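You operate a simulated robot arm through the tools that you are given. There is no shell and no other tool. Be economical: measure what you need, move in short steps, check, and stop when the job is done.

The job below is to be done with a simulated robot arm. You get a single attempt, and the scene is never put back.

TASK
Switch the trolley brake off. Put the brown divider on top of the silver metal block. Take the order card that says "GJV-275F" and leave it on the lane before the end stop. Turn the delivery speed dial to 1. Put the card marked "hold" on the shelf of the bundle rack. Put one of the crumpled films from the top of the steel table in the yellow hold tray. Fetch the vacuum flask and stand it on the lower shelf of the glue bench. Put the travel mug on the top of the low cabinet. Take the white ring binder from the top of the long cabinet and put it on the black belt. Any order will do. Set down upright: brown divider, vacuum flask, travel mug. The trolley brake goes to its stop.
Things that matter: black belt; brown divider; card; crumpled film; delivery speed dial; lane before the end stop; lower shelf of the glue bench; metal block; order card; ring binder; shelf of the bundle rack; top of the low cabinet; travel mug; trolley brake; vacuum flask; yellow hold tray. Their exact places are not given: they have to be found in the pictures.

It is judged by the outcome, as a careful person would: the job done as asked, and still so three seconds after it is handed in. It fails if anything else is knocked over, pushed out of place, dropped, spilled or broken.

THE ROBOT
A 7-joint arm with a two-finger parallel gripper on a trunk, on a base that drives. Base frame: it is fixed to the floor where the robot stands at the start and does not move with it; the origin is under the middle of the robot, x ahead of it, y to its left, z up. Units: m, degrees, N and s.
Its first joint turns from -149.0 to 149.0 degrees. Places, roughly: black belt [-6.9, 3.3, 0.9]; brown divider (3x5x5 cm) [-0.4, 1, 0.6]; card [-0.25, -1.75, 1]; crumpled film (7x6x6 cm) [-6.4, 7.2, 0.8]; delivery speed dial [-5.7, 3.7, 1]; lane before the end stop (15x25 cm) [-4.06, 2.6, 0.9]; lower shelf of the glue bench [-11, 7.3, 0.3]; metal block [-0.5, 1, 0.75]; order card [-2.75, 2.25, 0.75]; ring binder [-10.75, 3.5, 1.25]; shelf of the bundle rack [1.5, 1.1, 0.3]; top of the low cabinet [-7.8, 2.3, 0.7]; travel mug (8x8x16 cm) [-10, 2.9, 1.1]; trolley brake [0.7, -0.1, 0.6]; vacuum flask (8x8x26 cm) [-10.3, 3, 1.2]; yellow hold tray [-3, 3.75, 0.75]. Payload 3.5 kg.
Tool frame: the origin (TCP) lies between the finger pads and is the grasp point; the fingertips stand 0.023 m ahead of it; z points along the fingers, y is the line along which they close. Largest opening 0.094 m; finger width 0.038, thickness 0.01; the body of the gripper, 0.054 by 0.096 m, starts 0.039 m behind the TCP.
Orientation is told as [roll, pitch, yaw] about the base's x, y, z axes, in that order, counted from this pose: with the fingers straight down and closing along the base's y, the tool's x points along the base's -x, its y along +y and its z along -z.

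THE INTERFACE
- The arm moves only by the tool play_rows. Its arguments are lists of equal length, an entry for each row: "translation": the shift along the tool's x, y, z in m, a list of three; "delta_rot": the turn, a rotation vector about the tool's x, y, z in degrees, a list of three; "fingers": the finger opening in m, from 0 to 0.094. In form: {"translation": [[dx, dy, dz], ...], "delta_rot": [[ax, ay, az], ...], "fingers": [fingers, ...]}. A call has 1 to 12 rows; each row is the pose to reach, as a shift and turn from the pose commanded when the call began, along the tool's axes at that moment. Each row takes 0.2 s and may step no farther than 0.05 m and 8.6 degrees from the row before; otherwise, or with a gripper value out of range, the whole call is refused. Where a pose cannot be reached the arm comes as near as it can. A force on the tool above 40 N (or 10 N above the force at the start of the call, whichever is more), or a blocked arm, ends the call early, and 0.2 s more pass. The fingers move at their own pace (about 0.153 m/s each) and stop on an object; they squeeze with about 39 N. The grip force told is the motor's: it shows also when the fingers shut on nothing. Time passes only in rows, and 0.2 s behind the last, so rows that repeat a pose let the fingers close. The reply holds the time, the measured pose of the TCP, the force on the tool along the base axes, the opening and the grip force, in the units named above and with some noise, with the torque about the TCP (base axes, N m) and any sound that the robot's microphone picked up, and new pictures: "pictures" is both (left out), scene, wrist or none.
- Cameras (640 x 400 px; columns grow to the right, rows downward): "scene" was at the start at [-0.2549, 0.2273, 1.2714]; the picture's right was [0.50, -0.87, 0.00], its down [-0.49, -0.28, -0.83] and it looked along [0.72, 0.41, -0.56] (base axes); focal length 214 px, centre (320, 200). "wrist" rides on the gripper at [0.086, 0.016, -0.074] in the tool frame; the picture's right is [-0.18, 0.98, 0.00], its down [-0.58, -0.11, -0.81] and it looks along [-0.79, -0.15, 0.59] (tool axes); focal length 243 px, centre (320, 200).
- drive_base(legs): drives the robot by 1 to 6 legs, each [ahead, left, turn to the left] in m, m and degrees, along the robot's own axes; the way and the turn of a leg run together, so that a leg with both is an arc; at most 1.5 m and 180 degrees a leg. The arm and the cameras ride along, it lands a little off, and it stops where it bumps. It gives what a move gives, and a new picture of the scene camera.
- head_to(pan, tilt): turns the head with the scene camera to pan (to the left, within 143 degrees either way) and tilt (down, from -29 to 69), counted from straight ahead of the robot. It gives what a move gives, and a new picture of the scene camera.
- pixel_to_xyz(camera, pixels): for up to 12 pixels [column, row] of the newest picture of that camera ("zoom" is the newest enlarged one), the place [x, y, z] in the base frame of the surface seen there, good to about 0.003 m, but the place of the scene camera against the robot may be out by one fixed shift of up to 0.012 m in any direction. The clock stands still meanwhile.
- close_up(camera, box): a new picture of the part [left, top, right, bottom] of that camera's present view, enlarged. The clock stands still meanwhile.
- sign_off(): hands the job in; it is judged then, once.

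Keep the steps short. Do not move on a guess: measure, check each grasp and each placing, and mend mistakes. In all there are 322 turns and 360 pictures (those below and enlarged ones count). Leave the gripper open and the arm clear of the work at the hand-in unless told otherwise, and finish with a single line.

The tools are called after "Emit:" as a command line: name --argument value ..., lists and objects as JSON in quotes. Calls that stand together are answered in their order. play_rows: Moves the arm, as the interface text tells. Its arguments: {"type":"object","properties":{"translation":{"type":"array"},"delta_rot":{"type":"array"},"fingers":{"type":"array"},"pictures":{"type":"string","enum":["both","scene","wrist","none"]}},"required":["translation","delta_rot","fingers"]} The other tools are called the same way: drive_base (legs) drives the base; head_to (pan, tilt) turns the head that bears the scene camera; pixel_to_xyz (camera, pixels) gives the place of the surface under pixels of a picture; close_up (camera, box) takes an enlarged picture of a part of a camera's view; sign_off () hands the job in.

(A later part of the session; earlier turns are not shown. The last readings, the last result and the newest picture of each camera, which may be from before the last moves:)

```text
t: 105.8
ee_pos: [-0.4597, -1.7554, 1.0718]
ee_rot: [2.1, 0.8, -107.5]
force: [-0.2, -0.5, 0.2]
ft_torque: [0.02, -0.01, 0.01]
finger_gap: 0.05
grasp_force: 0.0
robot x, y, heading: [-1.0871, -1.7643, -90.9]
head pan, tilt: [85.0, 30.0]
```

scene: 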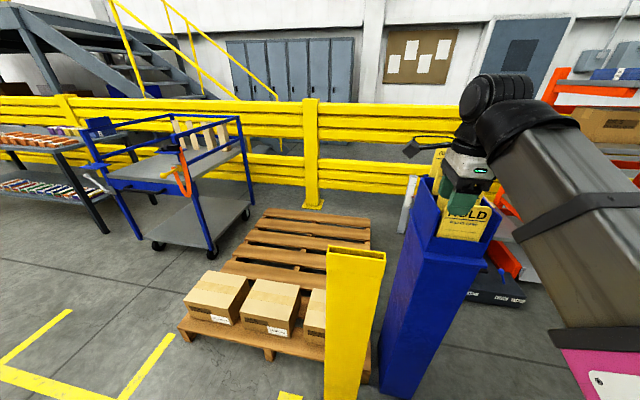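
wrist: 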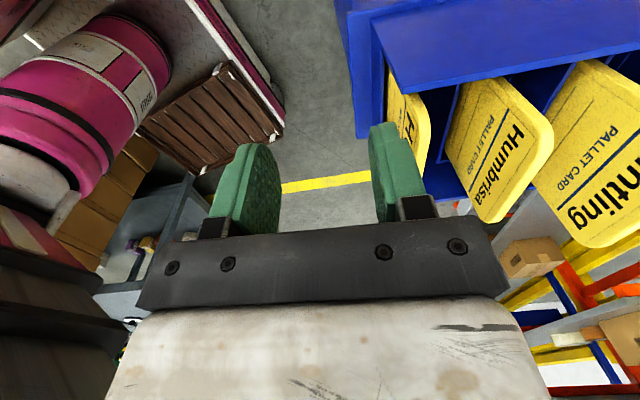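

Emit:
pixel_to_xyz --camera "wrist" --pixels '[[391, 75], [392, 100], [420, 140], [418, 165], [426, 130], [490, 90], [480, 215], [545, 140]]'

Emit:
close_up --camera "wrist" --box '[340, 20, 580, 240]'

```text
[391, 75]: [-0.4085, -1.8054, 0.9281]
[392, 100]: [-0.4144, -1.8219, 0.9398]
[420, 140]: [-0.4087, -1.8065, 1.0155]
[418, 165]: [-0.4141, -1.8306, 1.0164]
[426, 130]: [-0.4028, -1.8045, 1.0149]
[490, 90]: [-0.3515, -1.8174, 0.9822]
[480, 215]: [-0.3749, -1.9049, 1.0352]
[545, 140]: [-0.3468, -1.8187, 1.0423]
```

```text
1.82 times, centred on (460, 130) of wrist
```

zoom: 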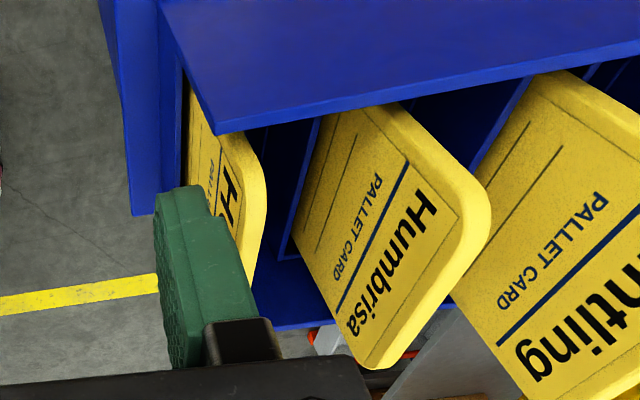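

Card is vertical, ~6 mm thick. Move over its middle and lower to z≈1.006, then grip.

Emit:
play_rows --translation '[[-0.026, 0.0225, 0.004], [-0.052, 0.045, 0.008], [-0.0783, 0.0674, 0.012], [-0.0783, 0.0674, 0.012]]' --delta_rot '[[2.1, -0.7, 0], [2.1, -0.7, 0], [2.1, -0.7, 0], [2.1, -0.7, 0]]' --fingers '[0.05, 0.05, 0.05, 0.05]'

```text
t: 106.8
ee_pos: [-0.4184, -1.8506, 1.0619]
ee_rot: [-0.3, 0.1, -107.5]
force: [0.6, 1.6, 0.6]
ft_torque: [-0.03, -0.01, 0.02]
finger_gap: 0.0499
grasp_force: 0.0
out of reach, approached as far as the arm can: row 1, 2
robot x, y, heading: [-1.0889, -1.7647, -91.3]
head pan, tilt: [85.0, 30.0]
```

scene: 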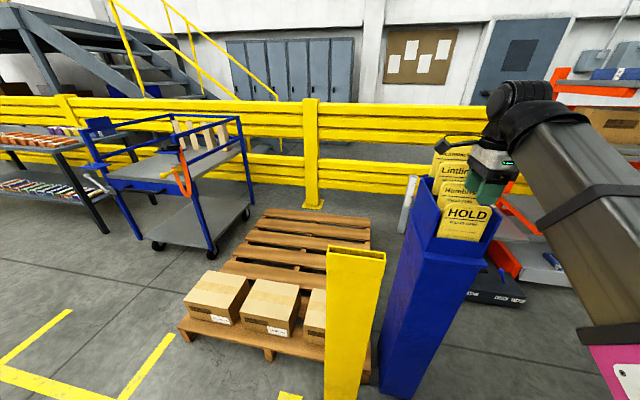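
wrist: 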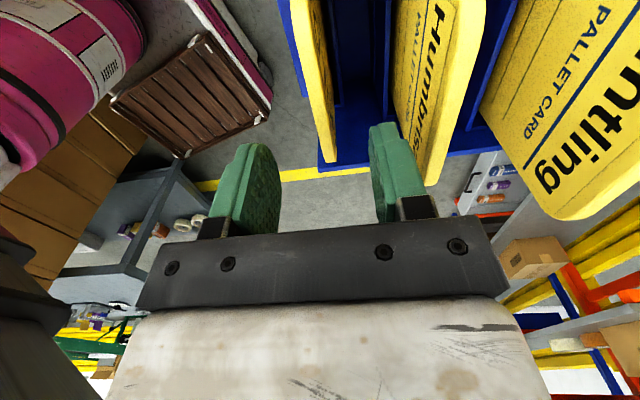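

Emit:
play_rows --translation '[[0, 0, 0.02], [0, 0, 0.04], [0, 0, 0.055], [0, 0, 0.055], [0, 0, 0.055]]' --delta_rot '[[0, 0, 0], [0, 0, 0], [0, 0, 0], [0, 0, 0], [0, 0, 0]]' --fingers '[0.05, 0.05, 0.05, 0.0, 0.0]'

```text
t: 108.0
ee_pos: [-0.4182, -1.85, 1.0062]
ee_rot: [-0.3, 0.0, -107.6]
force: [0.2, 0.4, 0.3]
ft_torque: [0.0, 0.02, 0.05]
finger_gap: 0.0068
grasp_force: 39.3
robot x, y, heading: [-1.0861, -1.767, -91.2]
head pan, tilt: [85.0, 30.0]
```

scene: 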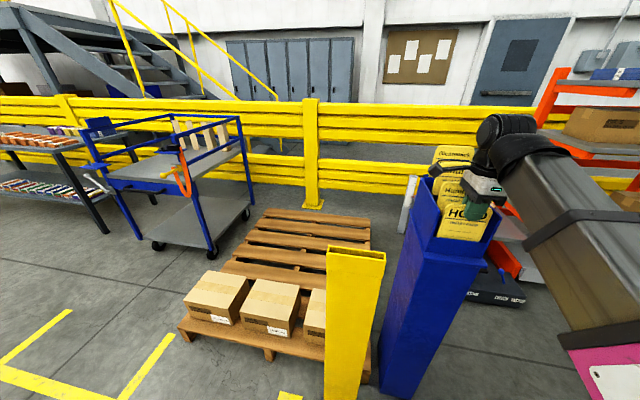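
wrist: 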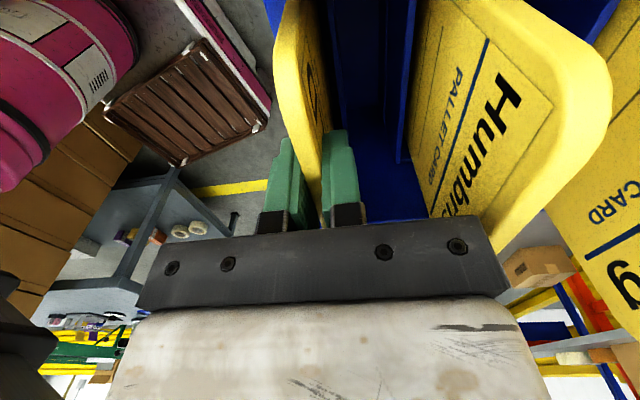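

Gripped. Lift straight up as far as possible.

Emit:
play_rows --translation '[[0, 0, -0.02], [0, 0, -0.04], [0, 0, -0.055], [0, 0, -0.055]]' --delta_rot '[[0, 0, 0], [0, 0, 0], [0, 0, 0], [0, 0, 0]]' --fingers '[0, 0, 0, 0]'

Emit:
close_up --camera "scene" --box '[400, 130, 520, 270]'

```text
t: 109.0
ee_pos: [-0.4189, -1.8492, 1.0626]
ee_rot: [-0.3, 0.1, -107.5]
force: [0.6, 0.3, -0.1]
ft_torque: [0.02, -0.04, 0.02]
finger_gap: 0.007
grasp_force: 39.1
robot x, y, heading: [-1.0893, -1.7688, -91.3]
head pan, tilt: [85.0, 30.0]
```

scene: 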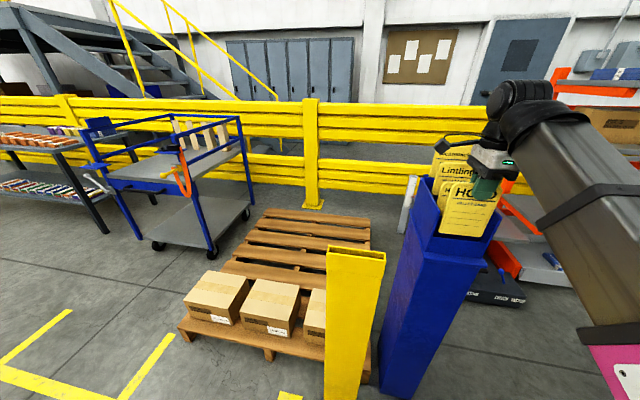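
wrist: 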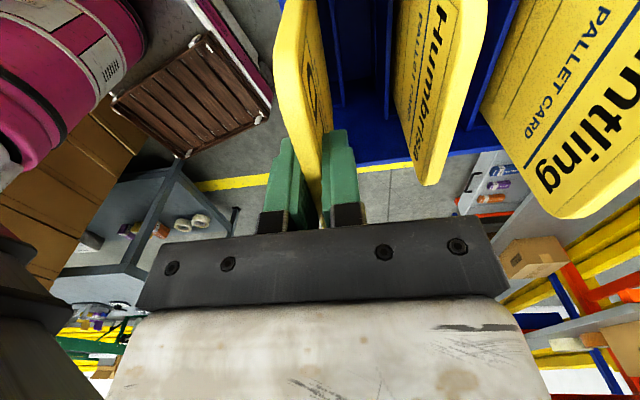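

```text
2.86 times, centred on (460, 200) of scene
```

zoom: 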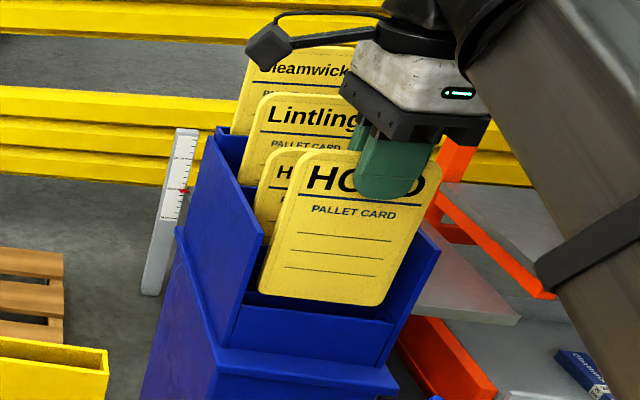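

Emit:
pixel_to_xyz --camera "zoom" --pixels '[[320, 290], [265, 285], [370, 295], [320, 318], [260, 302], [380, 330], [320, 303]]'

```text
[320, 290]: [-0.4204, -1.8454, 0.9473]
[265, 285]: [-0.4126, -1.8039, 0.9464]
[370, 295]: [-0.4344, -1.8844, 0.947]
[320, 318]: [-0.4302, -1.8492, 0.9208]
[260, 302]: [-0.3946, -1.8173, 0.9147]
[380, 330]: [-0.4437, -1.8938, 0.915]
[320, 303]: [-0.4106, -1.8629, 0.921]
```

Card is clear (bottom z 0.94 vs slot 0.92). Back away west, then north toward the bundle rack.

Emit:
drive_base --legs '[[0, -0.18, 0], [-1.5, 0, 0], [-0.17, 1.05, 0]]'

Emit:
head_to --pan 135 --tilt 30

```text
t: 113.4
ee_pos: [-0.5889, -1.3658, 1.0624]
ee_rot: [-0.4, -0.2, -107.5]
force: [-0.4, 0.4, 0.2]
ft_torque: [0.02, 0.02, 0.02]
finger_gap: 0.007
grasp_force: 39.0
robot x, y, heading: [-1.258, -1.282, -90.9]
head pan, tilt: [85.0, 30.0]
stopped in leg 2: the robot was blocked; the commanded pose is now the measured one
```

scene: 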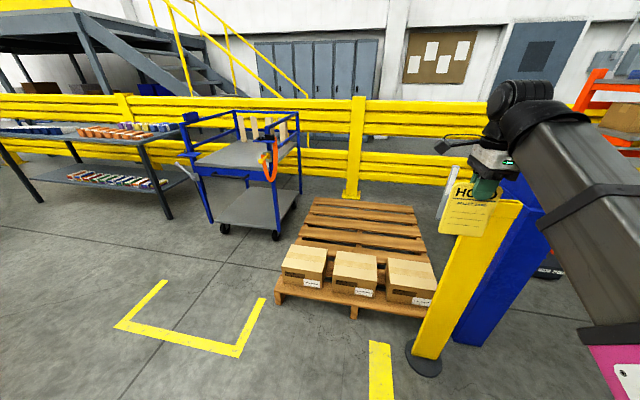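

```text
t: 114.6
ee_pos: [-0.5895, -1.366, 1.063]
ee_rot: [-0.4, -0.1, -107.4]
force: [0.4, 0.1, -0.2]
ft_torque: [0.01, -0.01, 0.01]
finger_gap: 0.0072
grasp_force: 38.9
robot x, y, heading: [-1.2563, -1.2837, -91.3]
head pan, tilt: [135.0, 30.0]
```

scene: 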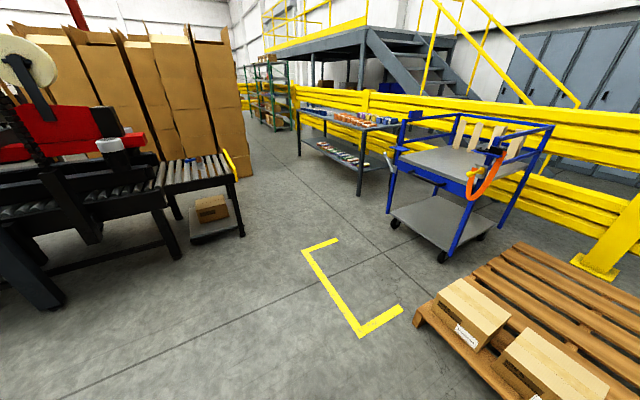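

Blocked by something; check the right/rear side.

Emit:
head_to --pan -120 --tilt 45

Emit:
head_to --pan -60 --tilt 50

```text
t: 118.2
ee_pos: [-0.5895, -1.3663, 1.0629]
ee_rot: [-0.3, 0.0, -107.4]
force: [-0.4, -0.3, -0.2]
ft_torque: [-0.02, 0.0, 0.01]
finger_gap: 0.0069
grasp_force: 39.6
robot x, y, heading: [-1.2591, -1.2841, -91.1]
head pan, tilt: [-120.0, 45.0]
```

scene: 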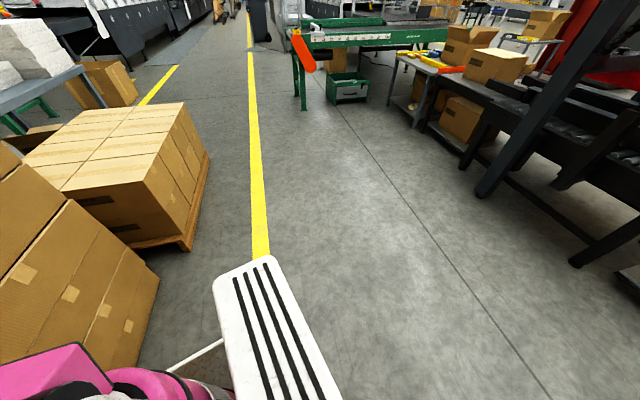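

```text
t: 119.5
ee_pos: [-0.5894, -1.3654, 1.0629]
ee_rot: [-0.3, -0.1, -107.5]
force: [0.1, 0.2, -0.6]
ft_torque: [-0.01, 0.0, 0.01]
finger_gap: 0.0068
grasp_force: 38.5
robot x, y, heading: [-1.258, -1.2864, -91.1]
head pan, tilt: [-60.0, 50.0]
```

scene: 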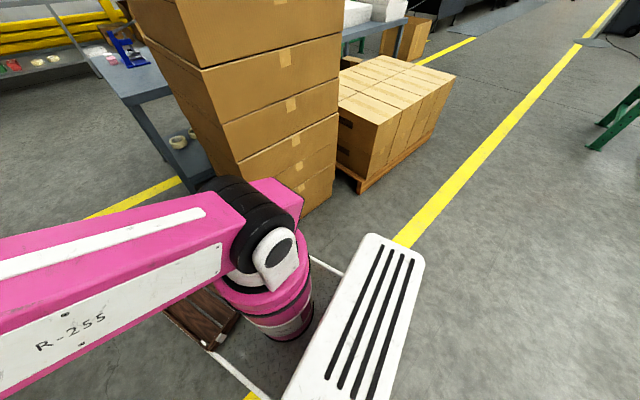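

Emit:
pixel_to_xyz --camera "scene" --pixels '[[325, 195], [315, 160], [330, 100], [205, 170], [295, 200], [255, 185], [230, 130]]'

Emit:
head_to --pan 90 --tilt 55

```text
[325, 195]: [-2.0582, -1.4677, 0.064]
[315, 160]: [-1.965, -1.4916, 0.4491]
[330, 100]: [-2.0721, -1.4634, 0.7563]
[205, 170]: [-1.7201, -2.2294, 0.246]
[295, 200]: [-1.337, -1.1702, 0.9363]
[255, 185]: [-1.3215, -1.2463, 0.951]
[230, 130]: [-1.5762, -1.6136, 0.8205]
```

```text
t: 121.8
ee_pos: [-0.5888, -1.3664, 1.0634]
ee_rot: [-0.3, -0.1, -107.4]
force: [0.0, -0.5, -0.4]
ft_torque: [0.02, 0.02, -0.02]
finger_gap: 0.0072
grasp_force: 38.9
robot x, y, heading: [-1.2605, -1.2875, -90.9]
head pan, tilt: [90.0, 55.0]
```

scene: 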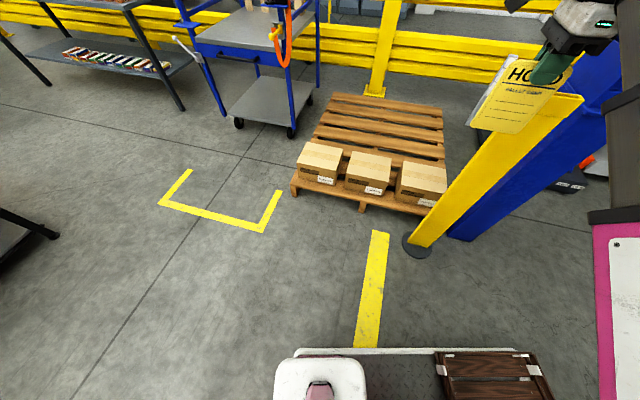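

Nothing visible touching now; step left slightly then continue back.

Emit:
drive_base --legs '[[0, 0.08, 0], [-0.3, 0, 0]]'

```text
t: 124.5
ee_pos: [-0.5042, -1.0672, 1.0622]
ee_rot: [-0.3, -0.1, -107.3]
force: [-0.2, 0.2, -0.7]
ft_torque: [-0.02, -0.02, -0.01]
finger_gap: 0.0072
grasp_force: 39.1
robot x, y, heading: [-1.1733, -0.987, -90.9]
head pan, tilt: [90.0, 55.0]
```

scene: 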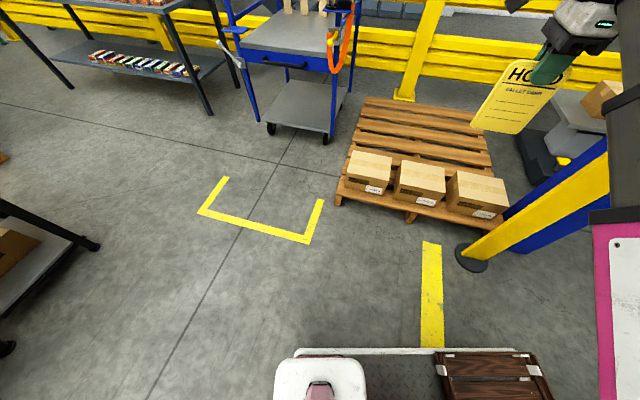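

Emit:
drive_base --legs '[[0, 0, 74], [0.474, 0.79, 0], [0.474, 0.79, 0]]'

Emit:
head_to --pan 20 --tilt 30

```text
t: 137.0
ee_pos: [0.4669, 0.866, 1.0623]
ee_rot: [-0.3, -0.2, -34.2]
force: [-0.1, 0.3, -0.1]
ft_torque: [0.04, 0.01, -0.01]
finger_gap: 0.0072
grasp_force: 39.3
robot x, y, heading: [0.1982, 0.2477, -17.9]
head pan, tilt: [90.0, 55.0]
```

scene: 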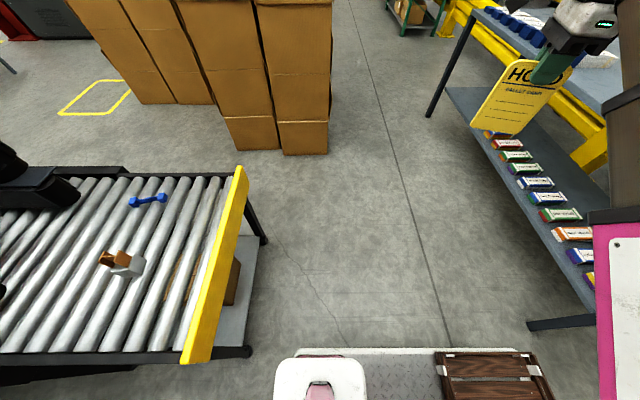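

```text
t: 138.4
ee_pos: [0.4663, 0.8655, 1.0634]
ee_rot: [-0.2, -0.1, -34.1]
force: [0.4, -0.7, -0.7]
ft_torque: [-0.01, -0.02, 0.0]
finger_gap: 0.007
grasp_force: 38.9
robot x, y, heading: [0.1999, 0.2489, -17.7]
head pan, tilt: [20.0, 30.0]
```

scene: 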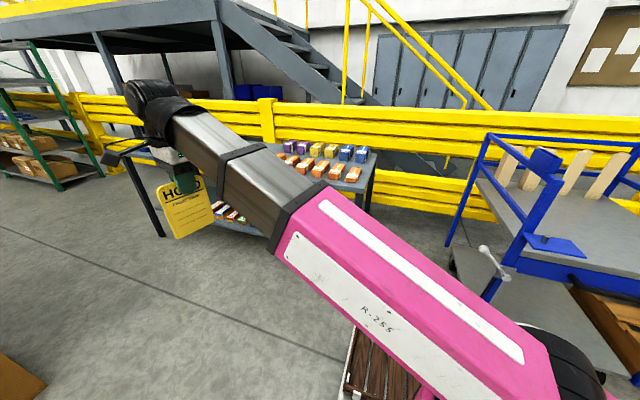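

Emit:
head_to --pan 72 --tilt 40

Emit:
close_up --camera "scene" --box '[250, 50, 450, 250]'

```text
t: 139.6
ee_pos: [0.4677, 0.8644, 1.0634]
ee_rot: [-0.3, -0.1, -34.2]
force: [0.3, 0.2, 0.1]
ft_torque: [0.0, 0.01, -0.02]
finger_gap: 0.0073
grasp_force: 38.9
robot x, y, heading: [0.2002, 0.2486, -17.7]
head pan, tilt: [72.0, 40.0]
```

scene: 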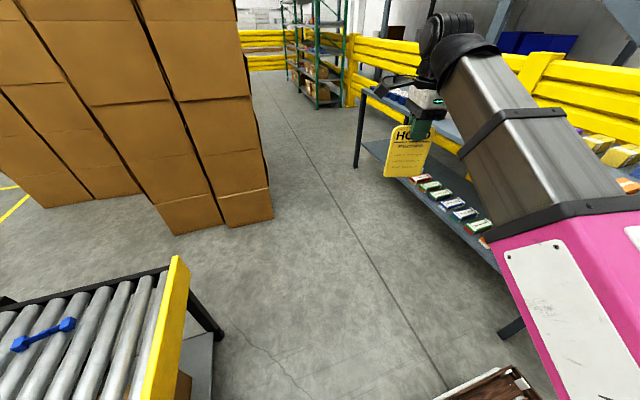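

```text
2.00 times, centred on (350, 150) of scene
```

zoom: 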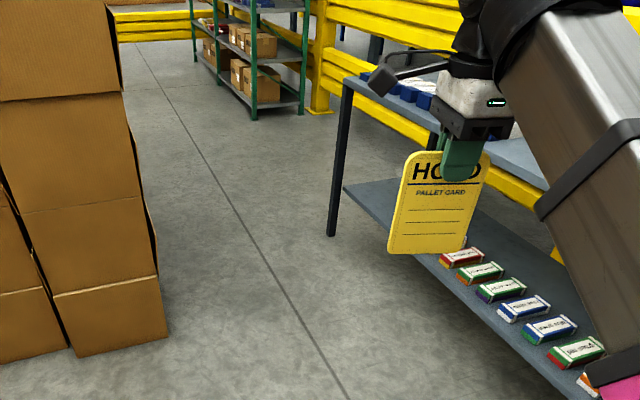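

Emit:
pixel_to_xyz --camera "zoom" --pixels '[[346, 190], [385, 228], [330, 232], [380, 190], [420, 262], [460, 258], [350, 85], [470, 300], [500, 330], [160, 345], [500, 230], [480, 225]]'

```text
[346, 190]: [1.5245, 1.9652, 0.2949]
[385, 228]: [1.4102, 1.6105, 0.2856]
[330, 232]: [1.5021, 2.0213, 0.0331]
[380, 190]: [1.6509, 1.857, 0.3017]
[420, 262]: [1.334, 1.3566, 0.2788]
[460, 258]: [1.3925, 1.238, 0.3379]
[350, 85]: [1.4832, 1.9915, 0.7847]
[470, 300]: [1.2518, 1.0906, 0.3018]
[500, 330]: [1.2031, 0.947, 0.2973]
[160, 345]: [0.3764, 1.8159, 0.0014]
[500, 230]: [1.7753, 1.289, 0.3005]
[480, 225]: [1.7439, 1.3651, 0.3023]
```

Free shelf area is y 1.35–1.9 behind edge x≈1.42. Turn and move so the arm faces the shelf.

Emit:
drive_base --legs '[[0, 0, -73.3], [-1.37, 0.5, 0]]'

Emit:
head_to --pan 100 --tilt 45

```text
t: 148.6
ee_pos: [1.3143, 1.3586, 1.0624]
ee_rot: [-0.4, 0.1, -105.8]
force: [0.0, 0.3, 0.4]
ft_torque: [0.0, 0.01, -0.01]
finger_gap: 0.0072
grasp_force: 38.6
robot x, y, heading: [0.6455, 1.4192, -89.5]
head pan, tilt: [72.0, 40.0]
stopped in leg 2: the robot was blocked; the commanded pose is now the measured one
```

scene: 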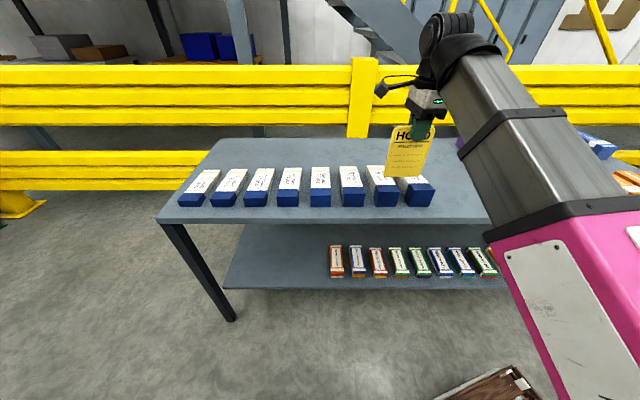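

```text
t: 149.5
ee_pos: [1.3143, 1.3586, 1.0633]
ee_rot: [-0.4, 0.1, -105.7]
force: [0.1, -0.1, -0.4]
ft_torque: [0.02, -0.03, 0.01]
finger_gap: 0.0071
grasp_force: 39.0
robot x, y, heading: [0.6466, 1.4203, -89.4]
head pan, tilt: [100.0, 45.0]
```

scene: 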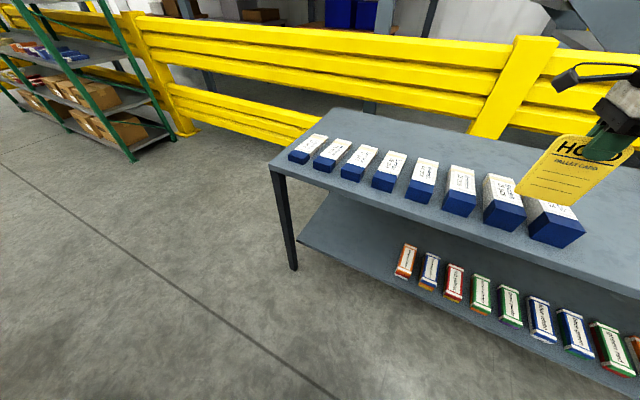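

Likely bumped the box stack with the rear corner. Step left away, then back a little.

Emit:
head_to --pan -143 --tilt 45

Emit:
drive_base --legs '[[0.03, 0.1, 0]]'

```text
t: 152.9
ee_pos: [1.3149, 1.358, 1.0633]
ee_rot: [-0.3, -0.1, -105.7]
force: [-0.3, 0.0, -0.4]
ft_torque: [0.0, 0.0, 0.0]
finger_gap: 0.0068
grasp_force: 38.9
robot x, y, heading: [0.6441, 1.4188, -89.2]
head pan, tilt: [-143.0, 45.0]
```

scene: 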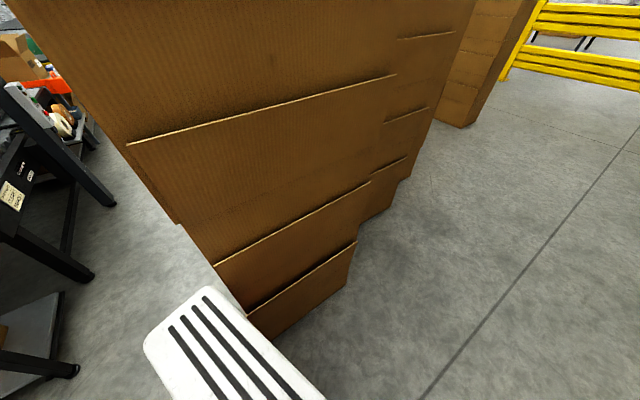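

```text
t: 154.1
ee_pos: [1.412, 1.3277, 1.0629]
ee_rot: [-0.4, -0.1, -105.8]
force: [-0.2, -0.5, 0.0]
ft_torque: [0.02, 0.04, 0.02]
finger_gap: 0.0069
grasp_force: 38.6
robot x, y, heading: [0.7408, 1.3908, -89.5]
head pan, tilt: [-143.0, 45.0]
```

scene: 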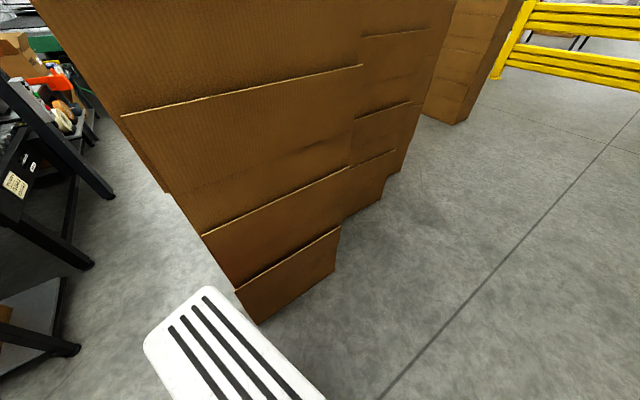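

Now retract the tool west of the table edge and toward the free end, then lower.

Emit:
play_rows --translation '[[0.02, -0.039, 0], [0.04, -0.078, 0], [0.06, -0.117, 0.005], [0.08, -0.156, 0.01], [0.1, -0.195, 0.02], [0.1, -0.195, 0.065], [0.1, -0.195, 0.11], [0.1, -0.195, 0.155], [0.1, -0.195, 0.2], [0.1, -0.195, 0.245]]' --delta_rot '[[0, 0, 0], [0, 0, 0], [0, 0, 0], [0, 0, 0], [0, 0, 0], [0, 0, 0], [0, 0, 0], [0, 0, 0], [0, 0, 0], [0, 0, 0]]' --fingers '[0, 0, 0, 0, 0, 0, 0, 0, 0, 0]' --pictures "none"

Emit:
head_to --pan 85 --tilt 45

```text
t: 156.3
ee_pos: [1.2824, 1.479, 0.8262]
ee_rot: [-0.4, -0.2, -105.8]
force: [0.3, -0.7, -0.7]
ft_torque: [0.03, 0.01, -0.02]
finger_gap: 0.0069
grasp_force: 39.4
out of reach, approached as far as the arm can: row 1, 2, 3, 4, 5, 6, 8, 9, 10
robot x, y, heading: [0.7396, 1.3935, -89.4]
head pan, tilt: [-143.0, 45.0]
```

```text
t: 159.5
ee_pos: [1.2824, 1.4787, 0.8264]
ee_rot: [-0.5, 0.0, -105.8]
force: [-1.1, 0.2, -0.4]
ft_torque: [-0.02, -0.03, 0.0]
finger_gap: 0.0073
grasp_force: 38.9
robot x, y, heading: [0.7415, 1.3914, -89.6]
head pan, tilt: [85.0, 45.0]
```

scene: 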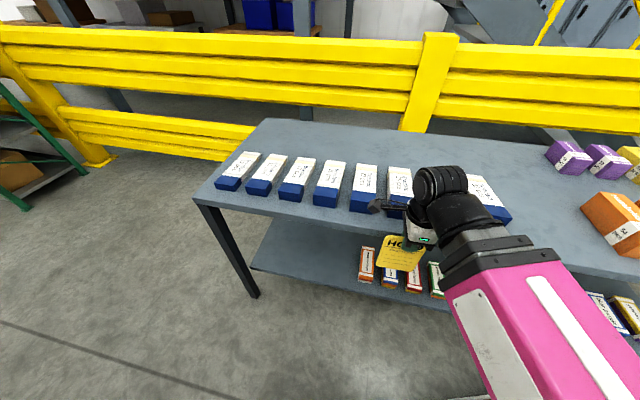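

Base is too close for the lowering; back off west/south a bit.

Emit:
drive_base --legs '[[0.14, -0.16, 0]]'

Emit:
play_rows --translation '[[0.04, 0, 0.03], [0.08, 0, 0.06], [0.1, 0.0, 0.1], [0.12, 0, 0.145], [0.12, 0, 0.19], [0.12, 0, 0.22]]' --delta_rot '[[0, 0, 0], [-8, 0, 0], [-16, 0, 0], [-24, 0, 0], [-32, 0, 0], [-40, 0, 0]]' --fingers '[0, 0, 0, 0, 0, 0]'

```text
t: 161.2
ee_pos: [1.1233, 1.3381, 0.8258]
ee_rot: [-0.5, -0.1, -106.0]
force: [-0.4, 0.5, -0.1]
ft_torque: [-0.02, 0.02, 0.02]
finger_gap: 0.0069
grasp_force: 39.0
robot x, y, heading: [0.5832, 1.2519, -90.0]
head pan, tilt: [85.0, 45.0]
```

scene: 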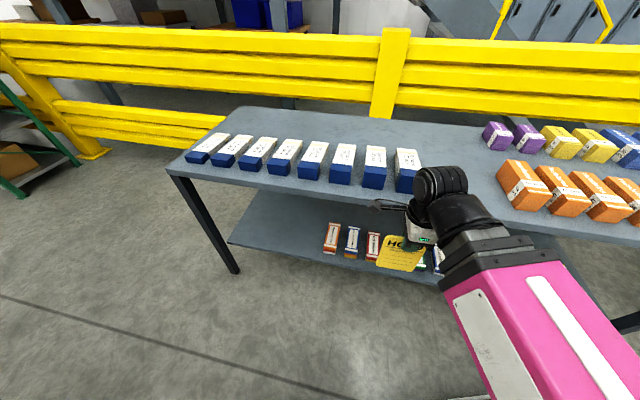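

```text
t: 162.6
ee_pos: [1.1684, 1.4624, 0.5977]
ee_rot: [39.6, 0.0, -106.1]
force: [0.1, 0.5, -0.2]
ft_torque: [-0.03, 0.03, 0.0]
finger_gap: 0.0069
grasp_force: 39.7
out of reach, approached as far as the arm can: row 3, 4, 5, 6
robot x, y, heading: [0.5875, 1.2524, -90.0]
head pan, tilt: [85.0, 45.0]
```

scene: 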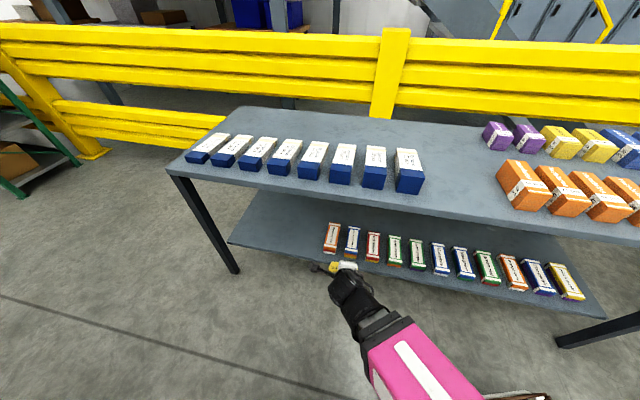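
wrist: 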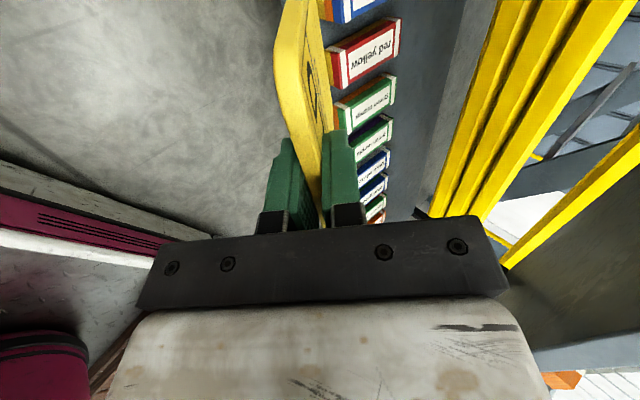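

Emit:
play_rows --translation '[[0.022, -0.0237, 0.019], [0.044, -0.0473, 0.038], [0.066, -0.071, 0.0565], [0.089, -0.0947, 0.0753], [0.111, -0.118, 0.094], [0.133, -0.142, 0.113]]' --delta_rot '[[-6, 0, 0], [-12, 0, 0], [-18, 0, 0], [-24, 0, 0], [-30, 0, 0], [-36, 0, 0]]' --fingers '[0, 0, 0, 0, 0, 0]'

```text
t: 164.0
ee_pos: [1.2516, 1.5433, 0.5821]
ee_rot: [58.8, -4.6, -102.2]
force: [0.1, -0.2, -0.5]
ft_torque: [0.0, 0.03, 0.0]
finger_gap: 0.0069
grasp_force: 39.0
out of reach, approached as far as the arm can: row 2, 3, 4, 5, 6
robot x, y, heading: [0.5827, 1.2534, -90.1]
head pan, tilt: [85.0, 45.0]
```

scene: 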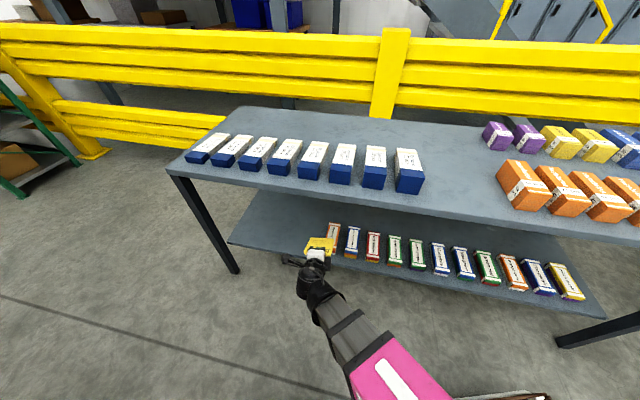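
wrist: 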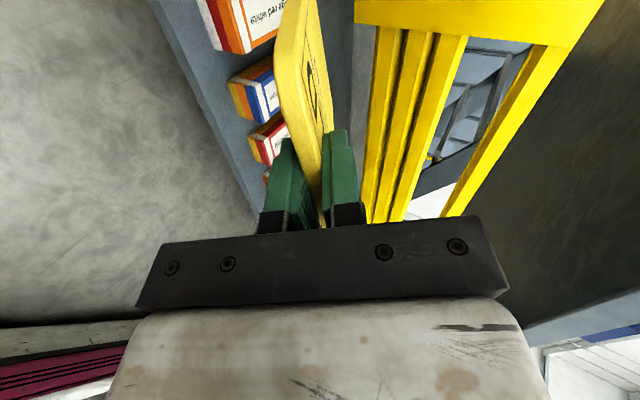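

Emit:
drive_base --legs '[[0, -0.2, 0]]'

```text
t: 165.6
ee_pos: [1.0544, 1.5419, 0.5821]
ee_rot: [58.8, -4.6, -102.4]
force: [0.7, 0.0, -0.7]
ft_torque: [0.0, 0.02, 0.01]
finger_gap: 0.0071
grasp_force: 39.1
robot x, y, heading: [0.3821, 1.2513, -90.0]
head pan, tilt: [85.0, 45.0]
```

scene: 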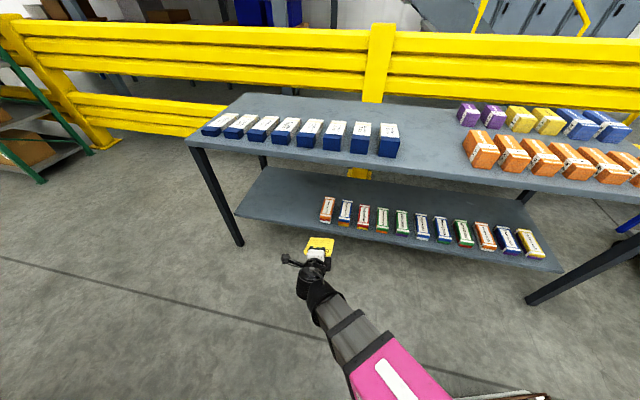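

Emit:
play_rows --translation '[[0.009, -0.006, 0.041], [0.017, -0.012, 0.082], [0.026, -0.017, 0.122], [0.035, -0.023, 0.163], [0.043, -0.029, 0.204]]' --delta_rot '[[-2, 0.5, 0.8], [-4, 1, 1.6], [-6, 1.4, 2.3], [-8, 1.9, 3.1], [-10, 2.4, 3.9]]' --fingers '[0, 0, 0, 0, 0]'

```text
t: 166.8
ee_pos: [1.2529, 1.5272, 0.5149]
ee_rot: [61.4, -2.3, -99.7]
force: [-0.1, 1.0, -0.5]
ft_torque: [0.01, 0.02, 0.02]
finger_gap: 0.0068
grasp_force: 39.3
out of reach, approached as far as the arm can: row 1, 2, 3, 4, 5
robot x, y, heading: [0.3827, 1.2558, -89.7]
head pan, tilt: [85.0, 45.0]
```

scene: 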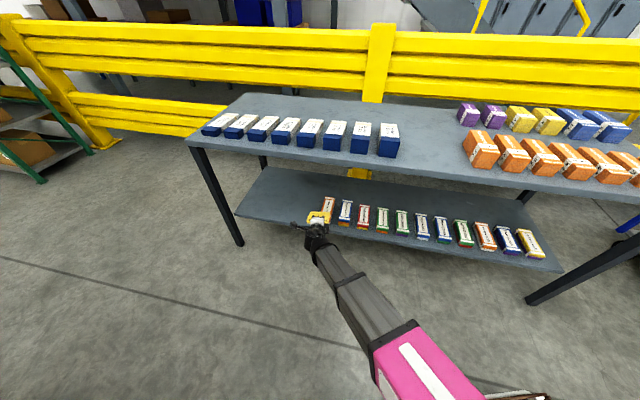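
wrist: 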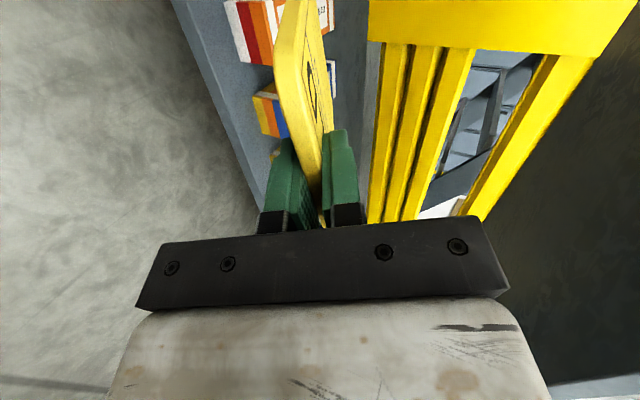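

Tilt is limited near 60° there. I'll use ~48° tilt and bring the base in. Adjust pose first.

Emit:
play_rows --translation '[[-0.032, -0.009, -0.0005], [-0.064, -0.018, -0.001], [-0.097, -0.026, -0.0015], [-0.129, -0.035, -0.002]]' --delta_rot '[[3.3, -1.5, 0.9], [6.5, -3, 1.7], [9.8, -4.6, 2.6], [13, -6.1, 3.4]]' --fingers '[0, 0, 0, 0]' --pictures "none"

```text
t: 167.8
ee_pos: [1.2125, 1.402, 0.4911]
ee_rot: [48.8, -3.1, -106.7]
force: [0.8, -0.4, -1.2]
ft_torque: [0.0, 0.04, 0.02]
finger_gap: 0.0069
grasp_force: 39.2
robot x, y, heading: [0.3831, 1.2513, -89.9]
head pan, tilt: [85.0, 45.0]
```

Emit:
play_rows --translation '[[0, -0.026, 0.023], [0, -0.053, 0.046]]' --delta_rot '[[0, 1, 1.5], [0, 2, 2.3]]' --fingers '[0, 0]' --pictures "scene"

Emit:
close_up --camera "scene" --box '[230, 150, 430, 290]'

```text
t: 168.4
ee_pos: [1.2113, 1.3977, 0.4214]
ee_rot: [48.6, -0.2, -106.7]
force: [-0.2, -1.3, -0.2]
ft_torque: [0.03, 0.04, -0.01]
finger_gap: 0.0074
grasp_force: 39.4
robot x, y, heading: [0.3828, 1.2503, -90.2]
head pan, tilt: [85.0, 45.0]
```

scene: 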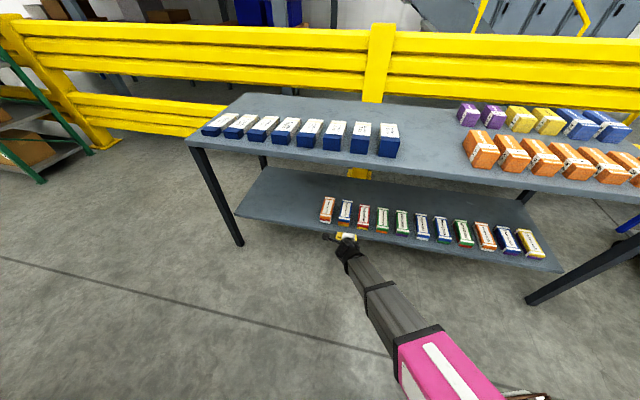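

```text
2.86 times, centred on (330, 220) of scene
```

zoom: 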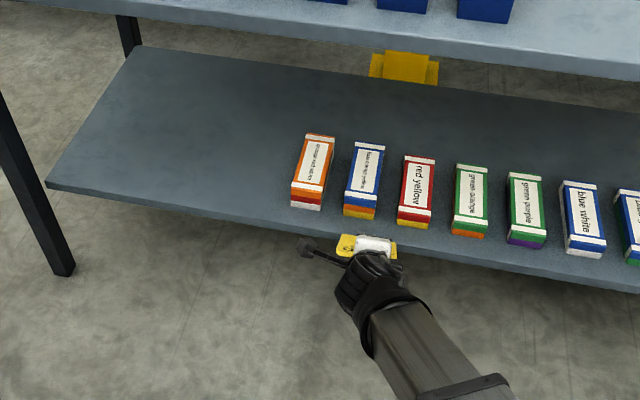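

Emit:
pixel_to_xyz --camera "zoom" --pixels '[[310, 150], [305, 195], [294, 205], [200, 200], [130, 140], [200, 90], [60, 188], [345, 250], [300, 225]]'

```text
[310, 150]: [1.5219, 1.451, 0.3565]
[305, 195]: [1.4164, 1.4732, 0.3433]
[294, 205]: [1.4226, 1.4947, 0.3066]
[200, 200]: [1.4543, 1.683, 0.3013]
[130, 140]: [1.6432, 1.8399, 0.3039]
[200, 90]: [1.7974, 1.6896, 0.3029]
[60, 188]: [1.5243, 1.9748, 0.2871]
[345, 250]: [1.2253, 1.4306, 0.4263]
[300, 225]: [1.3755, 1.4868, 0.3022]
```

First bundle ends at y≈1.50; I'll set the card around (1.58,1.59). Raise and shift north, then drive the base in.

Emit:
play_rows --translation '[[0.029, 0.014, -0.024], [0.057, 0.028, -0.048], [0.086, 0.0428, -0.0724]]' --delta_rot '[[0, 0, 0], [0, 0, 0], [0, 0, 0]]' --fingers '[0, 0, 0]' --pictures "none"

Emit:
drive_base --legs '[[-0.1, 0.315, 0]]'

Emit:
close_up --camera "scene" --box '[220, 150, 420, 290]'

```text
t: 169.2
ee_pos: [1.212, 1.4878, 0.5002]
ee_rot: [48.7, -0.1, -106.6]
force: [0.6, -0.6, -0.7]
ft_torque: [0.0, 0.05, -0.01]
finger_gap: 0.0071
grasp_force: 39.2
robot x, y, heading: [0.3862, 1.2516, -90.1]
head pan, tilt: [85.0, 45.0]
```

```text
t: 171.3
ee_pos: [1.5215, 1.5907, 0.4993]
ee_rot: [48.7, 0.0, -106.6]
force: [0.6, -0.5, -1.0]
ft_torque: [0.0, 0.03, 0.0]
finger_gap: 0.0068
grasp_force: 39.2
robot x, y, heading: [0.6956, 1.3531, -89.7]
head pan, tilt: [85.0, 45.0]
```

scene: 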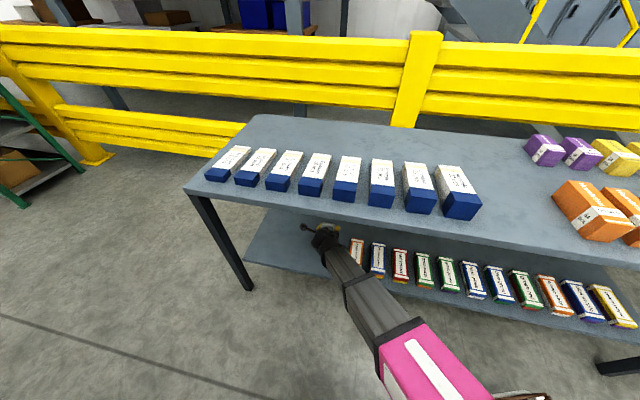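

```text
2.86 times, centred on (320, 220) of scene
```

zoom: 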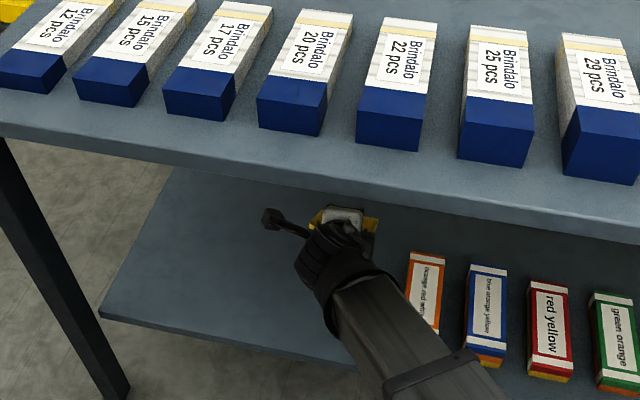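

Lower until the card's lower edge touches the shelf.

Emit:
play_rows --translation '[[0, -0.03, 0.0264], [0, -0.06, 0.0528], [0, -0.075, 0.066], [0, -0.082, 0.072], [0, -0.088, 0.0775], [0, -0.094, 0.083]]' --delta_rot '[[0, 0, 0], [0, 0, 0], [0, 0, 0], [0, 0, 0], [0, 0, 0], [0, 0, 0]]' --fingers '[0, 0, 0, 0, 0, 0]' --pictures "both"

```text
t: 172.7
ee_pos: [1.5217, 1.5903, 0.3747]
ee_rot: [48.9, 0.0, -106.5]
force: [-0.6, 0.2, 11.2]
ft_torque: [-0.67, -0.99, 0.0]
finger_gap: 0.0099
grasp_force: 39.0
robot x, y, heading: [0.6908, 1.3496, -89.7]
head pan, tilt: [85.0, 45.0]
```

scene: 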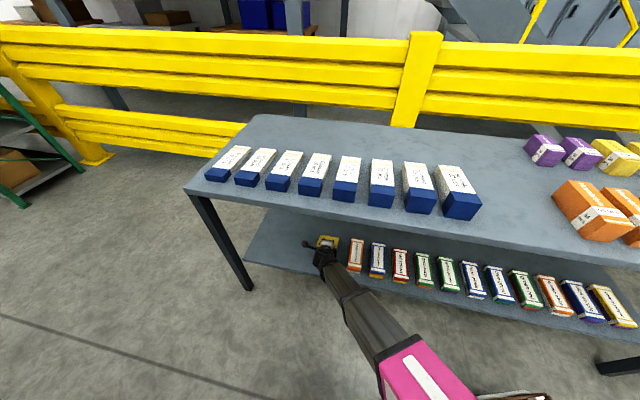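
wrist: 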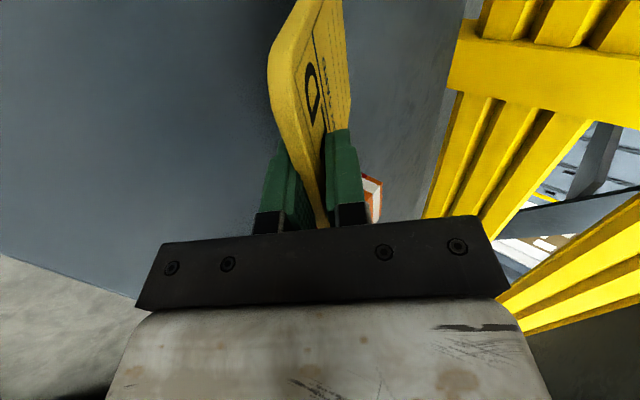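

Contact. Try flattening the card by tilting further about the contact edge.

Emit:
play_rows --translation '[[0, -0.008, 0], [0, -0.016, 0], [0, -0.028, -0.001]]' --delta_rot '[[-5, 0, 0], [-10, 0, 0], [-16, 0, 0]]' --fingers '[0, 0, 0]' --pictures "wrist"

```text
t: 173.5
ee_pos: [1.5222, 1.5889, 0.3756]
ee_rot: [50.7, -0.2, -106.4]
force: [-2.0, -1.4, 12.6]
ft_torque: [0.1, -1.43, -0.2]
finger_gap: 0.0091
grasp_force: 38.7
out of reach, approached as far as the arm can: row 1, 2, 3
robot x, y, heading: [0.6946, 1.3517, -89.7]
head pan, tilt: [85.0, 45.0]
```

wrist: 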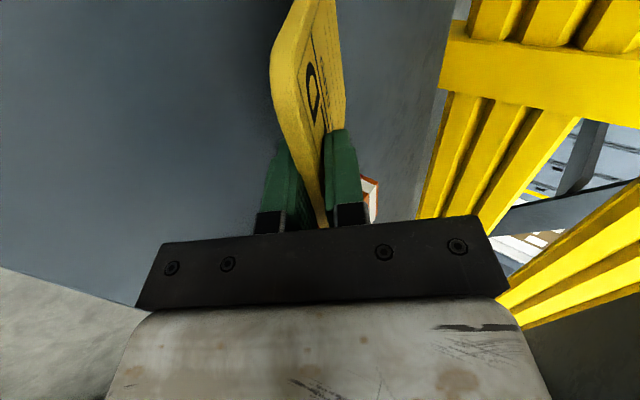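

At the limit. Open slowly so the card settles on the lower finger.

Emit:
play_rows --translation '[[0, 0, 0], [0, 0, 0], [0, 0, 0], [0, 0, 0], [0, 0, 0]]' --delta_rot '[[0, 0, 0], [0, 0, 0], [0, 0, 0], [0, 0, 0], [0, 0, 0]]' --fingers '[0.015, 0.022, 0.03, 0.038, 0.046]' --pictures "wrist"

```text
t: 174.7
ee_pos: [1.5226, 1.5892, 0.3751]
ee_rot: [50.5, -0.3, -106.4]
force: [-0.2, 0.2, 0.3]
ft_torque: [0.01, 0.01, -0.01]
finger_gap: 0.0459
grasp_force: 0.1
robot x, y, heading: [0.6942, 1.3524, -89.9]
head pan, tilt: [85.0, 45.0]
```

wrist: 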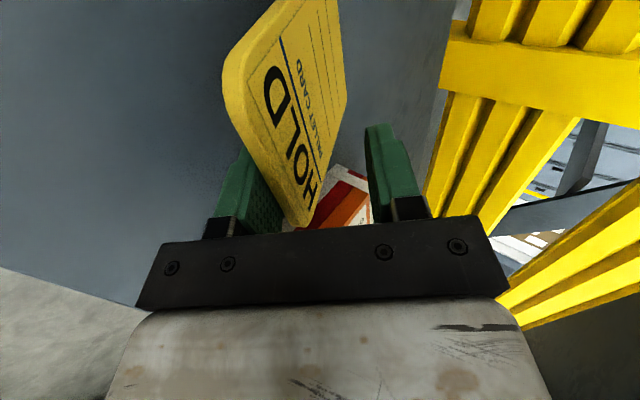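

Card rests on the lower finger. Open fully, lower slightly, and withdraw horizontally outward.

Emit:
play_rows --translation '[[0, 0, 0], [0, 0, 0], [0, -0.005, 0.004], [0, -0.018, -0.012], [0, -0.03, -0.028], [0, -0.043, -0.044], [0, -0.055, -0.06], [0, -0.067, -0.076]]' --delta_rot '[[0, 0, 0], [0, 0, 0], [0, 0, 0], [0, 0, 0], [0, 0, 0], [0, 0, 0], [0, 0, 0], [0, 0, 0]]' --fingers '[0.07, 0.09, 0.09, 0.09, 0.09, 0.09, 0.09, 0.09]' --pictures "both"

```text
t: 176.5
ee_pos: [1.4398, 1.6115, 0.392]
ee_rot: [48.3, -0.9, -105.5]
force: [0.6, 0.2, -0.6]
ft_torque: [0.04, 0.01, 0.0]
finger_gap: 0.0897
grasp_force: 0.0
out of reach, approached as far as the arm can: row 4, 5, 6, 7, 8
robot x, y, heading: [0.6898, 1.3527, -89.8]
head pan, tilt: [85.0, 45.0]
```

scene: 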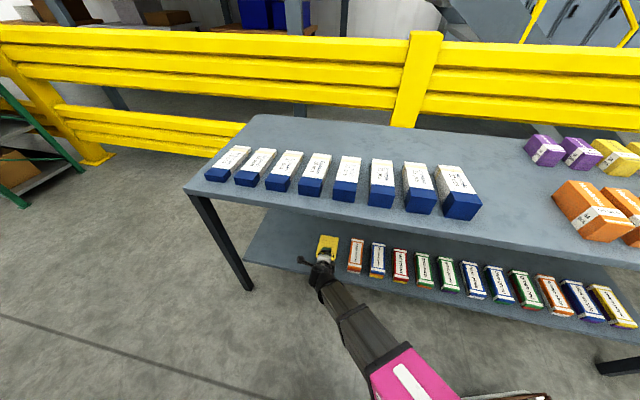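
wrist: 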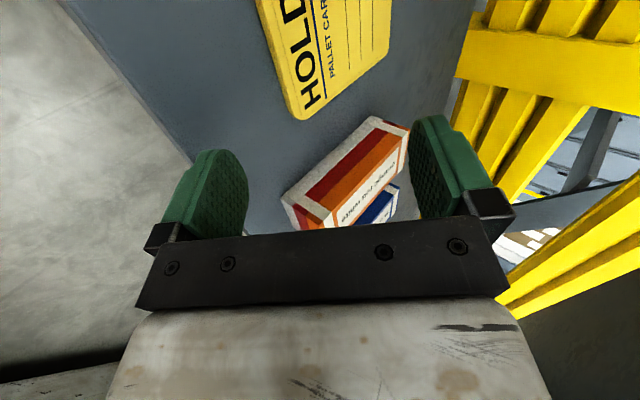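

The card lies flat on the shelf. Drive the base away and check.

Emit:
drive_base --legs '[[0.1, -0.33, 0]]'

Emit:
close_up --camera "scene" --box '[220, 150, 420, 290]'

```text
t: 178.8
ee_pos: [1.11, 1.5038, 0.3915]
ee_rot: [48.2, -0.9, -105.8]
force: [0.1, 0.5, 0.6]
ft_torque: [-0.03, -0.02, -0.01]
finger_gap: 0.0901
grasp_force: 0.1
robot x, y, heading: [0.3624, 1.2501, -90.2]
head pan, tilt: [85.0, 45.0]
```

scene: 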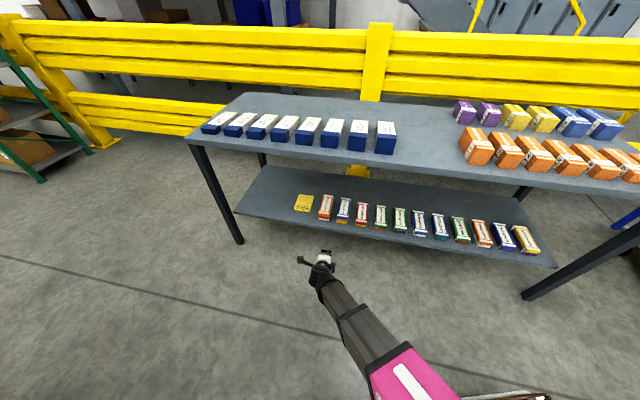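

```text
2.86 times, centred on (320, 220) of scene
```

zoom: 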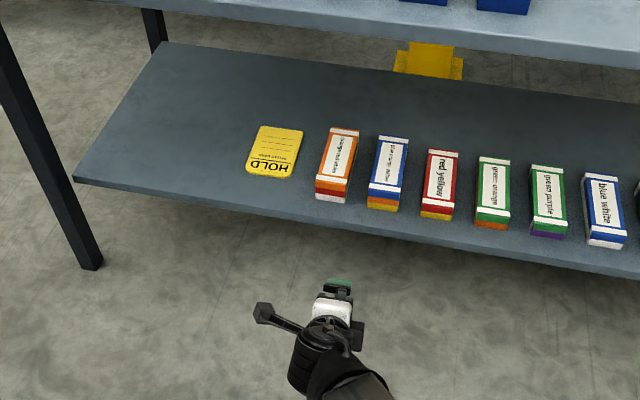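

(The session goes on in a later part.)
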